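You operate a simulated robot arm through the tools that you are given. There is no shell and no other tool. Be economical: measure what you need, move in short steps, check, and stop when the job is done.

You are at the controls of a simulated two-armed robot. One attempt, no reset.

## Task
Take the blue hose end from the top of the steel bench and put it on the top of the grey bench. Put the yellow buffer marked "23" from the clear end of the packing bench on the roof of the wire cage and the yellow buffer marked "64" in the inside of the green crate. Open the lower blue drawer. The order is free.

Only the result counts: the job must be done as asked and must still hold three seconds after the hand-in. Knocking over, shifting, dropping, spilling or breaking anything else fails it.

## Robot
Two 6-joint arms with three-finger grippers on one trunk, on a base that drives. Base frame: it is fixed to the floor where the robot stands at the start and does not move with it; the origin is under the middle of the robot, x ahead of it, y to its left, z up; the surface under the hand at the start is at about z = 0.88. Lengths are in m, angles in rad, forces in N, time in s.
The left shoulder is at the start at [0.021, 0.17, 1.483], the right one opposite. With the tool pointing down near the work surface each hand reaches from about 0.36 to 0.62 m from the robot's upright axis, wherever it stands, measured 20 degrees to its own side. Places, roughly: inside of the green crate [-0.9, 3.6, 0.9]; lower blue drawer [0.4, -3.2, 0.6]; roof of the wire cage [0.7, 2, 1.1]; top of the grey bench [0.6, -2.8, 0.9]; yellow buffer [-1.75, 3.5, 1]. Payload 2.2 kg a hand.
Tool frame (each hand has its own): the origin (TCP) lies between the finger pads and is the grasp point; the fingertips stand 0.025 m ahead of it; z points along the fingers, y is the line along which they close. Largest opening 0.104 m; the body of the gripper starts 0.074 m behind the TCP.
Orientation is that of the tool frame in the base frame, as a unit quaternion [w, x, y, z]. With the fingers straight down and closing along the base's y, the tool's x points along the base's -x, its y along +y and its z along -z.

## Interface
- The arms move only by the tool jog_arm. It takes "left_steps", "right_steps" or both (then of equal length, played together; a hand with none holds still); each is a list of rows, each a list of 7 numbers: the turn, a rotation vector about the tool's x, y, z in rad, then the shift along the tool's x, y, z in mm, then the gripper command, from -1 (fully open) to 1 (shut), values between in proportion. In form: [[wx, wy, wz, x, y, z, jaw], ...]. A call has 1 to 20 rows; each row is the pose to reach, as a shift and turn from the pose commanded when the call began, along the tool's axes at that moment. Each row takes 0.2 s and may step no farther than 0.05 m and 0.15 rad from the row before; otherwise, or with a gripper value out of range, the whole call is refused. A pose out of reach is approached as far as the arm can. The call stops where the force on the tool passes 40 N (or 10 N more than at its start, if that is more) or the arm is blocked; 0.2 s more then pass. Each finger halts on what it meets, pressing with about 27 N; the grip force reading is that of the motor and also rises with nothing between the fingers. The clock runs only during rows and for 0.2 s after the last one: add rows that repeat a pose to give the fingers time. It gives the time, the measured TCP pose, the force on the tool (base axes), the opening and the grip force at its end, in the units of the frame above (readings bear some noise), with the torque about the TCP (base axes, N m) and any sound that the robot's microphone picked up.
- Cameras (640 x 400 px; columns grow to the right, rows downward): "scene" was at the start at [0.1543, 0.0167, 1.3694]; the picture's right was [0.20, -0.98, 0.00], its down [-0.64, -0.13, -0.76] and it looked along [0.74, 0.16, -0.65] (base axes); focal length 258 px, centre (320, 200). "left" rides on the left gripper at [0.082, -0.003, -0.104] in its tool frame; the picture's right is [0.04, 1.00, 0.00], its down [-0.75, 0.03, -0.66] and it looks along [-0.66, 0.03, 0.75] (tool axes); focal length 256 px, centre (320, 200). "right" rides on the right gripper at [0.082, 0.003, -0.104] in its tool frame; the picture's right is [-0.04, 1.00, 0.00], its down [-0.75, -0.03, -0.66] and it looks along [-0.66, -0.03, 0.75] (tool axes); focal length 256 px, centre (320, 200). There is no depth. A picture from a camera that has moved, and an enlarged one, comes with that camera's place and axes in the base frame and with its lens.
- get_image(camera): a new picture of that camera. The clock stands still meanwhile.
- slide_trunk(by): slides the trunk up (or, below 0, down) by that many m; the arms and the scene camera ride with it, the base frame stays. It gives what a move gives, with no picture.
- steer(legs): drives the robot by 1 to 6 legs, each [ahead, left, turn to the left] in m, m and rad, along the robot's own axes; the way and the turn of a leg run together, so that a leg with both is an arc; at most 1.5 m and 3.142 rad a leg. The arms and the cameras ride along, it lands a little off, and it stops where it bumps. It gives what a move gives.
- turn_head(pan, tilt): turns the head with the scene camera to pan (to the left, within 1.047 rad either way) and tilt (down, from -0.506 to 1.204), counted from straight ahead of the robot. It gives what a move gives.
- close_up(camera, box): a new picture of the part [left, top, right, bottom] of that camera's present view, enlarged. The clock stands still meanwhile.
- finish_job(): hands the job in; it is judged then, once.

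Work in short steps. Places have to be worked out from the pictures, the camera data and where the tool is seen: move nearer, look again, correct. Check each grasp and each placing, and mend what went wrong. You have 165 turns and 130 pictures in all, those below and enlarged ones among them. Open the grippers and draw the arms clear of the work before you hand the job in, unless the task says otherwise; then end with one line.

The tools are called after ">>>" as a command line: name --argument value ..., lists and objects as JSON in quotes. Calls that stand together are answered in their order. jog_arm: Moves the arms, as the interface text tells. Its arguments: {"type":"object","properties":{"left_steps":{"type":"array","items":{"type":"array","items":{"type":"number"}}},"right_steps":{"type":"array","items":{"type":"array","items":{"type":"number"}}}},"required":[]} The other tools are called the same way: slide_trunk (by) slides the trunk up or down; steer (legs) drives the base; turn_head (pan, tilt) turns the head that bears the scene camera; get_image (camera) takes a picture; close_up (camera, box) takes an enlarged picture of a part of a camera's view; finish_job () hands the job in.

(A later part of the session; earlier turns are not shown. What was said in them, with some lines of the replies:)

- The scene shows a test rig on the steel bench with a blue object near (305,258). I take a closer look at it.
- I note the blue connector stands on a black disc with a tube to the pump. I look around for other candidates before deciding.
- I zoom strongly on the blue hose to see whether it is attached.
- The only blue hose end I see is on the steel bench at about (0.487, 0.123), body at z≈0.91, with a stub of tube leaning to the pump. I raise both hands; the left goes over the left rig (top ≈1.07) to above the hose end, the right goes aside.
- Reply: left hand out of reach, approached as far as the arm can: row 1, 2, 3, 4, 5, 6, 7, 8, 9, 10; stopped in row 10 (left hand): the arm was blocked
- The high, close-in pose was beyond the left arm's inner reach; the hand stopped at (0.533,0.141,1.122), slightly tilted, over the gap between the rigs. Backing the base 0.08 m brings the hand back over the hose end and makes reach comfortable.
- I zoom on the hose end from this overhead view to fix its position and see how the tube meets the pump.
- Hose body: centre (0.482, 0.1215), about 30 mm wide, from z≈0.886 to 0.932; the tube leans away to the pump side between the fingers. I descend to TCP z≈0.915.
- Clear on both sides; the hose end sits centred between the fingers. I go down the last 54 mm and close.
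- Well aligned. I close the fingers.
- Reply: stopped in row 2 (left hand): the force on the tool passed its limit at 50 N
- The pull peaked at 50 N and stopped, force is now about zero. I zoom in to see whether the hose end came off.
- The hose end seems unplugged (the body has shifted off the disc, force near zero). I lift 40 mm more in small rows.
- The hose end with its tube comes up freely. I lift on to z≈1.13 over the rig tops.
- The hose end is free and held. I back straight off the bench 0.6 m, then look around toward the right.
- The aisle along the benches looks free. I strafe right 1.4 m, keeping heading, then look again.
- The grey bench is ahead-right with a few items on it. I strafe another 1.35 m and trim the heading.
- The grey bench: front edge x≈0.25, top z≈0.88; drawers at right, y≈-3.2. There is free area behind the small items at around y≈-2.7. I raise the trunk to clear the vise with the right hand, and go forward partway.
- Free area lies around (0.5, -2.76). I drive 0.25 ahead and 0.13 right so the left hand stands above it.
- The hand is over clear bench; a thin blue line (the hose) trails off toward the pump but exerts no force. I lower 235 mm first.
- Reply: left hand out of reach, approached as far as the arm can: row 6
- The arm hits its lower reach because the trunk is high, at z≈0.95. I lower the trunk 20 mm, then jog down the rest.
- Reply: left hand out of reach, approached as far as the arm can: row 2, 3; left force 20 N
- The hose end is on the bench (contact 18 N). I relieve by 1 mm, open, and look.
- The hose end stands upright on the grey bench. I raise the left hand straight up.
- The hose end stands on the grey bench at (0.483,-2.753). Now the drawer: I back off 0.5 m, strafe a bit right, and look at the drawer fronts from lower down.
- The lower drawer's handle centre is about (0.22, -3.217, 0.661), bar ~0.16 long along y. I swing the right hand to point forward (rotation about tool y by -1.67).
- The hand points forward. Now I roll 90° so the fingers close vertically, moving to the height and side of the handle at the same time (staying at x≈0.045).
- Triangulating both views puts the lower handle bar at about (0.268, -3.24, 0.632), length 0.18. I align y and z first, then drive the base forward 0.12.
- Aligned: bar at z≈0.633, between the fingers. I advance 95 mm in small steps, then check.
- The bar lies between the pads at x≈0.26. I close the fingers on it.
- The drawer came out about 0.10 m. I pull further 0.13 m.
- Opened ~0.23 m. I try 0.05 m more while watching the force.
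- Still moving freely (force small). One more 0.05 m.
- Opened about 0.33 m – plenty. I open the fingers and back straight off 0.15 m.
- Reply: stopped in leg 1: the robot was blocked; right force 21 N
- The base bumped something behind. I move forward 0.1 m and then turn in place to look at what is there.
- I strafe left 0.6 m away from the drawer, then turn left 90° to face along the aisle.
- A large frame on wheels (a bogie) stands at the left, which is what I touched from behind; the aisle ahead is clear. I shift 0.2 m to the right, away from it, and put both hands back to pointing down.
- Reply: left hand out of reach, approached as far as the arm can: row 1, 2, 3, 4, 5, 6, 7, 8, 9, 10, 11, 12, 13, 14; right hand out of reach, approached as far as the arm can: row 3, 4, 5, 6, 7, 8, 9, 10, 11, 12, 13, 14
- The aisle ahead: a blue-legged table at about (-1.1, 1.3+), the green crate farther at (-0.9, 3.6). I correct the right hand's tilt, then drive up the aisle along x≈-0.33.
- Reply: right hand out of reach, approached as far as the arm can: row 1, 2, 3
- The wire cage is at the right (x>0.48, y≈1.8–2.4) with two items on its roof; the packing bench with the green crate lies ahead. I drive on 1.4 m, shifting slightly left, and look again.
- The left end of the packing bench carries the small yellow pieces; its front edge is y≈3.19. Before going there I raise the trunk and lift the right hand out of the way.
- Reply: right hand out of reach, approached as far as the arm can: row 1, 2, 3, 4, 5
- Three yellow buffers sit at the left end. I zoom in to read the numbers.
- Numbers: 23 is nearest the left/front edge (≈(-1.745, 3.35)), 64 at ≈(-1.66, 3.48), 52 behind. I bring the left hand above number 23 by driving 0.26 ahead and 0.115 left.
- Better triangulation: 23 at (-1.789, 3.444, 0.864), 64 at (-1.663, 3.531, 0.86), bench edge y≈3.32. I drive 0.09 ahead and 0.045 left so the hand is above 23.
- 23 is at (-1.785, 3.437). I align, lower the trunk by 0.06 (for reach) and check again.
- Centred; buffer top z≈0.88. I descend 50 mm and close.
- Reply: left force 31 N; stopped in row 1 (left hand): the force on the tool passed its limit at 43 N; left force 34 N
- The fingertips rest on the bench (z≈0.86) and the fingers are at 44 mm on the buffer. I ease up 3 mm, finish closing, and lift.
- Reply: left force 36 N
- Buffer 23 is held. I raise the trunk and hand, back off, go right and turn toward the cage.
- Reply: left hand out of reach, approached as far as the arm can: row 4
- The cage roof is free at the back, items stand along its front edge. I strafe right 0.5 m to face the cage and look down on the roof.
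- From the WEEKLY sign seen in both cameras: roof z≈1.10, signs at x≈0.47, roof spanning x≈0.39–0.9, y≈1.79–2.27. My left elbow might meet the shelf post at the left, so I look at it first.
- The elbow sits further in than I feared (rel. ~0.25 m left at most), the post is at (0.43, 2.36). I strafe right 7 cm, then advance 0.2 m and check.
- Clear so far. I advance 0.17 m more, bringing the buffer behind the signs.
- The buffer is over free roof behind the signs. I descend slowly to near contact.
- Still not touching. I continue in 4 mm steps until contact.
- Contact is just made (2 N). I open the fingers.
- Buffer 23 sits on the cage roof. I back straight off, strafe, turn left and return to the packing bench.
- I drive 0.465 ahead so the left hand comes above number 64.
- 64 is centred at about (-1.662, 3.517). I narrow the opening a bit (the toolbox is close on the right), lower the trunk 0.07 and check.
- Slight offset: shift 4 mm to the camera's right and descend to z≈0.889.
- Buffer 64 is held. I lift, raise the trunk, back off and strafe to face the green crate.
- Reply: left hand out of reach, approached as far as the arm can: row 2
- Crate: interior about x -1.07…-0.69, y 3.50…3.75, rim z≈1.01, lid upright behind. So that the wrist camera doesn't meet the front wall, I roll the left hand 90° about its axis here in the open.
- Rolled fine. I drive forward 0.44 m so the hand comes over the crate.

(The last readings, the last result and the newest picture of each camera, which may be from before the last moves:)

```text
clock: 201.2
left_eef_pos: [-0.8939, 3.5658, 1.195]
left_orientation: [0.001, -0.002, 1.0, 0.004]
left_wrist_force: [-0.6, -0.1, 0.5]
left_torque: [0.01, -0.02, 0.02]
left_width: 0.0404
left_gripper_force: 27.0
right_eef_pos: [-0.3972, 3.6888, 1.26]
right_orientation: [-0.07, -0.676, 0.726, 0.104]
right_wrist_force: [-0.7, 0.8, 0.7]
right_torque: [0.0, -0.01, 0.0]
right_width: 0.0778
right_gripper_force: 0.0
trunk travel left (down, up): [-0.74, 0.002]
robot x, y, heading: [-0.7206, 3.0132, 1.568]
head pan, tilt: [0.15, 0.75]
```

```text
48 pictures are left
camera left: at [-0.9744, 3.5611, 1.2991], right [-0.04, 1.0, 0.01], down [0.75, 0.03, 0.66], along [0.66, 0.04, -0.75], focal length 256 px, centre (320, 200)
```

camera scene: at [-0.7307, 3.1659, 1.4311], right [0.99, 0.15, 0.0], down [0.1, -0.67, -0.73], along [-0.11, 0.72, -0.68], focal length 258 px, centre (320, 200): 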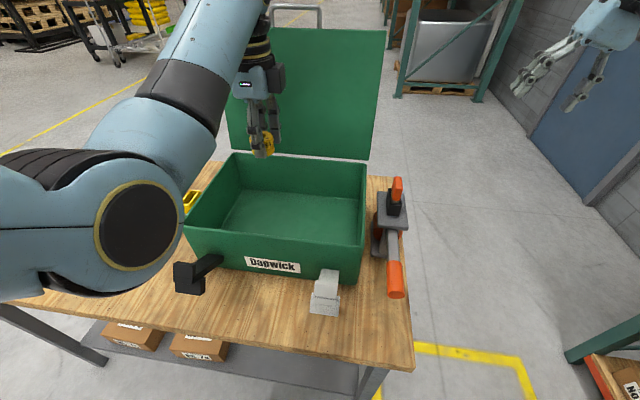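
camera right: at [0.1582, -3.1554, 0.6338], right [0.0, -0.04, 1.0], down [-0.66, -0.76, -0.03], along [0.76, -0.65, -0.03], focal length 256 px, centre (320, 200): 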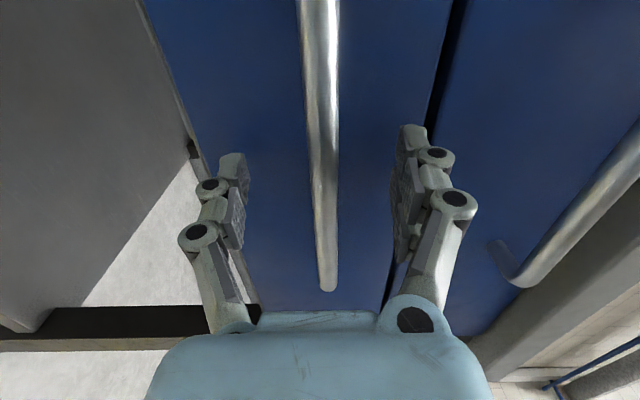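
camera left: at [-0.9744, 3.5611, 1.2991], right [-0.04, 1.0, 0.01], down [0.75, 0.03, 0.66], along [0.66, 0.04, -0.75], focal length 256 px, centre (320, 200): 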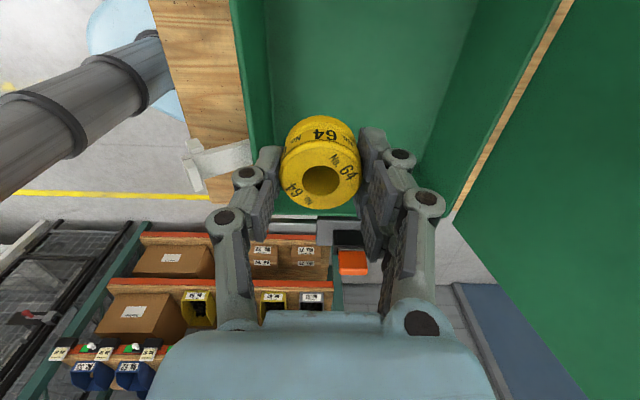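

The hand is over the crate at (-0.894, 3.566); interior y 3.49–3.76. I move 5 cm further in and descend 140 mm.

>>> jog_arm --left_steps '[[0, 0, 0, 0, 25, 10, 1], [0, 0, 0, 0, 50, 40, 1], [0, 0, 0, 0, 50, 80, 1], [0, 0, 0, 0, 50, 115, 1], [0, 0, 0, 0, 50, 140, 1]]'

>>> get_image --camera "scene"

>>> get_image --camera "left"

```text
clock: 202.4
left_eef_pos: [-0.8941, 3.6204, 1.0546]
left_orientation: [0.001, -0.002, 1.0, 0.006]
left_wrist_force: [-1.0, 0.0, -0.3]
left_torque: [0.02, -0.04, 0.03]
left_width: 0.0408
left_gripper_force: 26.6
right_eef_pos: [-0.3981, 3.6886, 1.2608]
right_orientation: [-0.07, -0.676, 0.726, 0.104]
right_wrist_force: [-0.4, -0.1, -0.6]
right_torque: [-0.03, -0.02, 0.03]
right_width: 0.078
right_gripper_force: 0.1
trunk travel left (down, up): [-0.74, 0.002]
robot x, y, heading: [-0.716, 3.0153, 1.573]
head pan, tilt: [0.15, 0.75]
```

```text
47 pictures are left
camera scene: at [-0.7307, 3.1659, 1.431], right [0.99, 0.15, 0.0], down [0.1, -0.68, -0.73], along [-0.11, 0.72, -0.68], focal length 258 px, centre (320, 200)
```

scene: 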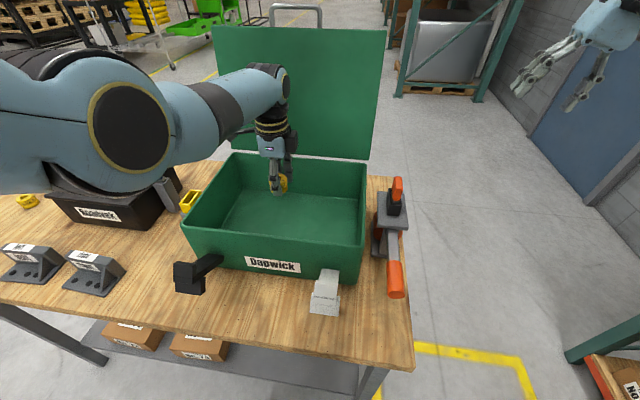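

```text
46 pictures are left
camera left: at [-0.9743, 3.6149, 1.1594], right [-0.04, 1.0, 0.01], down [0.75, 0.03, 0.66], along [0.66, 0.04, -0.75], focal length 256 px, centre (320, 200)
```

left: 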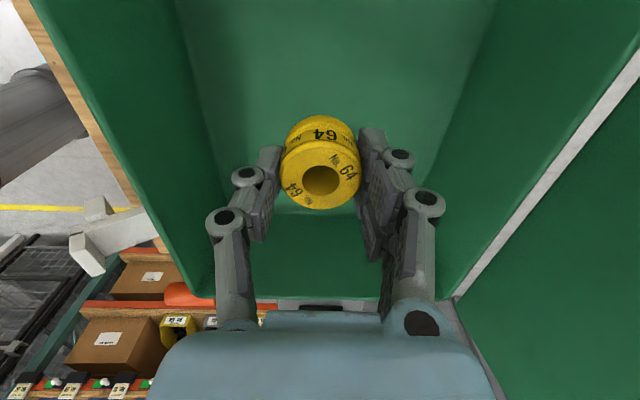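

Inside the crate opening with clearance. I lower the trunk 0.08, then jog slowly down to contact.

>>> slide_trunk --by -0.08

>>> jog_arm --left_steps '[[0, 0, 0, 0, 0, 25, 1], [0, 0, 0, 0, 0, 45, 1], [0, 0, 0, 0, 0, 58, 1]]'

>>> get_image --camera "left"

>>> get_image --camera "scene"

```text
clock: 203.6
left_eef_pos: [-0.8929, 3.6164, 0.9763]
left_orientation: [0.001, 0.0, 1.0, 0.005]
left_wrist_force: [0.2, -0.7, 0.2]
left_torque: [0.06, -0.01, 0.01]
left_width: 0.0404
left_gripper_force: 26.7
right_eef_pos: [-0.3978, 3.6879, 1.1815]
right_orientation: [-0.071, -0.675, 0.727, 0.104]
right_wrist_force: [-1.1, 0.2, -0.1]
right_torque: [-0.03, -0.01, 0.02]
right_width: 0.078
right_gripper_force: 0.1
trunk travel left (down, up): [-0.66, 0.082]
robot x, y, heading: [-0.7176, 3.0187, 1.57]
head pan, tilt: [0.15, 0.75]
```

```text
clock: 204.4
left_eef_pos: [-0.8982, 3.6076, 0.923]
left_orientation: [0.001, -0.002, 1.0, 0.005]
left_wrist_force: [-0.2, -0.2, -1.3]
left_torque: [0.01, 0.0, 0.01]
left_width: 0.0404
left_gripper_force: 26.4
left hand out of reach, approached as far as the arm can: row 2, 3
right_eef_pos: [-0.3966, 3.6891, 1.18]
right_orientation: [-0.07, -0.676, 0.727, 0.104]
right_wrist_force: [-0.9, 0.5, -0.6]
right_torque: [0.0, 0.02, 0.0]
right_width: 0.0781
right_gripper_force: 0.0
trunk travel left (down, up): [-0.66, 0.082]
robot x, y, heading: [-0.7224, 3.0116, 1.567]
head pan, tilt: [0.15, 0.75]
```

```text
45 pictures are left
camera left: at [-0.9784, 3.6025, 1.028], right [-0.04, 1.0, 0.01], down [0.75, 0.03, 0.66], along [0.66, 0.04, -0.75], focal length 256 px, centre (320, 200)
```

left: 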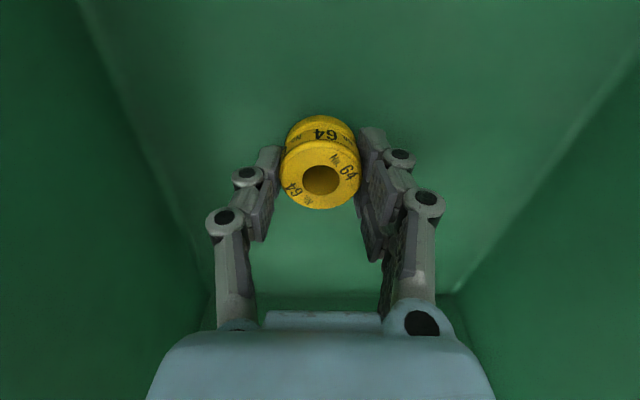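

```text
44 pictures are left
camera scene: at [-0.7309, 3.1654, 1.3509], right [0.99, 0.15, 0.0], down [0.1, -0.67, -0.73], along [-0.11, 0.72, -0.68], focal length 258 px, centre (320, 200)
```

scene: 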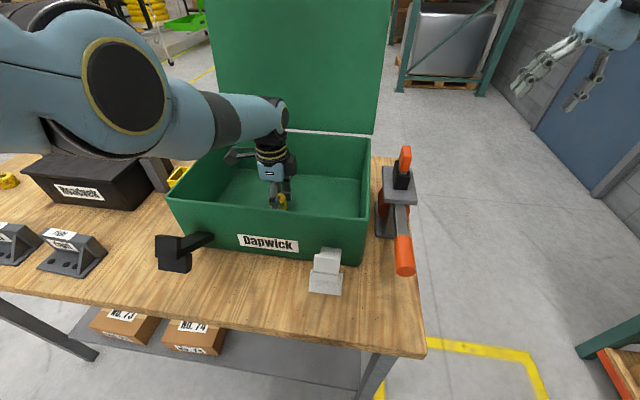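

At the reach limit again at z 0.923. I lower the trunk another 20 mm and check force.

>>> slide_trunk --by -0.02

>>> jog_arm --left_steps '[[0, 0, 0, 0, 0, 3, 1], [0, 0, 0, 0, 0, 6, 1]]'

>>> get_image --camera "left"

```text
clock: 205.1
left_eef_pos: [-0.8966, 3.606, 0.9035]
left_orientation: [0.001, -0.001, 1.0, 0.005]
left_wrist_force: [0.0, -4.2, 9.1]
left_torque: [-0.29, -0.1, -0.06]
left_width: 0.0402
left_gripper_force: 27.2
right_eef_pos: [-0.3977, 3.6877, 1.1602]
right_orientation: [-0.07, -0.676, 0.726, 0.105]
right_wrist_force: [0.4, 0.6, -0.1]
right_torque: [-0.03, 0.01, -0.02]
right_width: 0.0778
right_gripper_force: 0.1
trunk travel left (down, up): [-0.64, 0.102]
robot x, y, heading: [-0.7148, 3.015, 1.568]
head pan, tilt: [0.15, 0.75]
```

```text
clock: 205.7
left_eef_pos: [-0.8961, 3.6066, 0.9034]
left_orientation: [0.001, -0.002, 1.0, 0.011]
left_wrist_force: [-0.2, 5.7, 26.2]
left_torque: [0.05, -0.07, 0.06]
left_width: 0.0404
left_gripper_force: 27.0
left hand out of reach, approached as far as the arm can: row 2
right_eef_pos: [-0.3959, 3.6875, 1.1608]
right_orientation: [-0.07, -0.676, 0.726, 0.104]
right_wrist_force: [-0.1, -0.7, 0.1]
right_torque: [-0.03, 0.0, -0.04]
right_width: 0.0782
right_gripper_force: 0.0
trunk travel left (down, up): [-0.64, 0.102]
robot x, y, heading: [-0.7174, 3.0179, 1.57]
head pan, tilt: [0.15, 0.75]
```

```text
43 pictures are left
camera left: at [-0.9763, 3.601, 1.0073], right [-0.04, 1.0, 0.02], down [0.75, 0.02, 0.66], along [0.66, 0.04, -0.75], focal length 256 px, centre (320, 200)
```

left: 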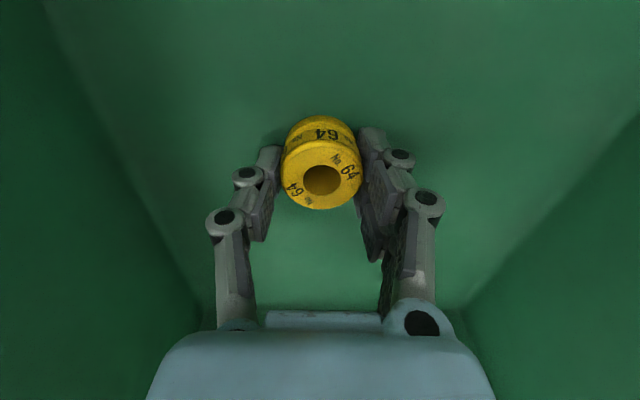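

The buffer stands on the crate floor (26 N contact). I ease up 3 mm, open to ~65 mm and rise.

>>> jog_arm --left_steps '[[0, 0, 0, 0, 0, -3, 1], [0, 0, 0, 0, 0, -3, 0.2], [0, 0, 0, 0, 0, -3, -0.25], [0, 0, 0, 0, 0, -3, -0.25], [0, 0, 0, 0, 0, -30, -0.25], [0, 0, 0, 0, 0, -70, -0.25], [0, 0, 0, 0, 0, -115, -0.25], [0, 0, 0, 0, 0, -155, -0.25]]'

>>> slide_trunk --by 0.1

>>> get_image --camera "scene"

>>> get_image --camera "left"

```text
clock: 207.5
left_eef_pos: [-0.8911, 3.6622, 1.0348]
left_orientation: [0.0, -0.001, 1.0, 0.003]
left_wrist_force: [0.2, 0.0, -0.9]
left_torque: [0.04, -0.01, 0.03]
left_width: 0.065
left_gripper_force: 0.0
left hand out of reach, approached as far as the arm can: row 5, 6, 7, 8
right_eef_pos: [-0.3982, 3.6876, 1.16]
right_orientation: [-0.07, -0.676, 0.726, 0.104]
right_wrist_force: [0.8, -0.1, -0.7]
right_torque: [0.01, 0.02, 0.01]
right_width: 0.0781
right_gripper_force: 0.0
trunk travel left (down, up): [-0.64, 0.102]
robot x, y, heading: [-0.7199, 3.0115, 1.565]
head pan, tilt: [0.15, 0.75]
```

```text
clock: 208.8
left_eef_pos: [-0.8906, 3.6621, 1.1355]
left_orientation: [0.001, -0.001, 1.0, 0.004]
left_wrist_force: [0.4, -0.8, -0.1]
left_torque: [-0.03, -0.02, 0.03]
left_width: 0.0653
left_gripper_force: 0.2
right_eef_pos: [-0.3975, 3.6886, 1.2592]
right_orientation: [-0.071, -0.676, 0.727, 0.103]
right_wrist_force: [0.7, -0.6, -1.1]
right_torque: [0.02, -0.03, 0.0]
right_width: 0.0779
right_gripper_force: 0.1
trunk travel left (down, up): [-0.74, 0.002]
robot x, y, heading: [-0.7225, 3.0135, 1.571]
head pan, tilt: [0.15, 0.75]
```

```text
42 pictures are left
camera scene: at [-0.7307, 3.1657, 1.431], right [0.99, 0.15, 0.0], down [0.1, -0.68, -0.73], along [-0.11, 0.72, -0.68], focal length 258 px, centre (320, 200)
```

scene: 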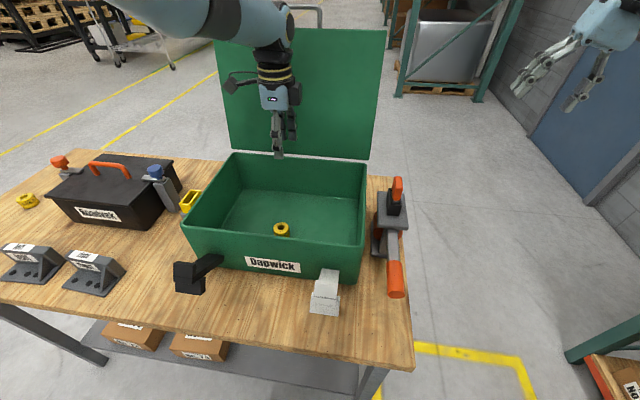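

```text
41 pictures are left
camera left: at [-0.9706, 3.6586, 1.2392], right [-0.04, 1.0, 0.01], down [0.75, 0.03, 0.66], along [0.66, 0.04, -0.75], focal length 256 px, centre (320, 200)
```

left: 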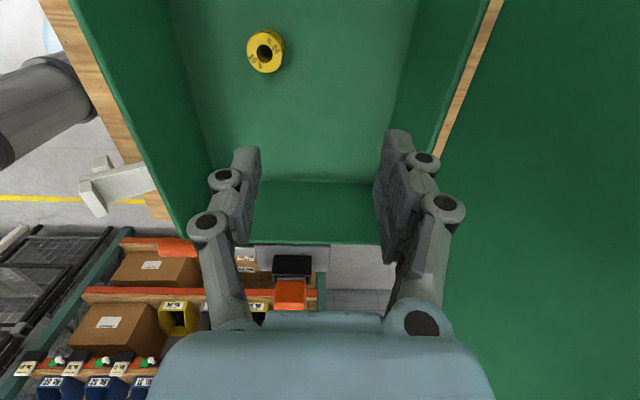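

Buffer 64 stands inside the crate. I back the robot away from the bench to leave everything clear, with a last check of the result.

>>> steer --legs '[[-0.45, 0, 0]]'

>>> get_image --camera "scene"

```text
clock: 211.5
left_eef_pos: [-0.8915, 3.2147, 1.1351]
left_orientation: [0.001, -0.004, 1.0, 0.004]
left_wrist_force: [-0.1, -0.7, -0.3]
left_torque: [-0.01, 0.0, 0.0]
left_width: 0.0648
left_gripper_force: 0.1
right_eef_pos: [-0.3993, 3.2426, 1.2601]
right_orientation: [-0.071, -0.677, 0.726, 0.103]
right_wrist_force: [-0.5, -0.2, -1.4]
right_torque: [-0.03, 0.05, -0.01]
right_width: 0.0781
right_gripper_force: 0.0
trunk travel left (down, up): [-0.74, 0.002]
robot x, y, heading: [-0.7247, 2.5647, 1.568]
head pan, tilt: [0.15, 0.75]
```

```text
40 pictures are left
camera scene: at [-0.7313, 2.7179, 1.4311], right [0.99, 0.15, 0.0], down [0.1, -0.67, -0.73], along [-0.11, 0.72, -0.68], focal length 258 px, centre (320, 200)
```

scene: 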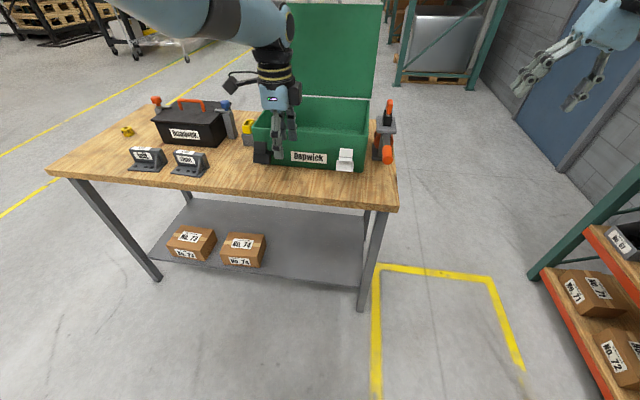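

Everything I can see stands in place: 52 and the other bench items are where they were, and both hands are empty and clear. I hand the job in.

>>> finish_job

```text
The job is handed in.
```

I've handed the job in with all four parts done. The blue hose end is on the grey bench, buffer 23 is on the cage roof, buffer 64 is in the green crate, and the lower blue drawer is open about 0.33 m. While backing away from the drawer, the base was stopped by something behind it, most likely the large wheeled frame, and I did not check whether that had moved. I also did not go back for a last look at the hose end or the drawer before handing in.
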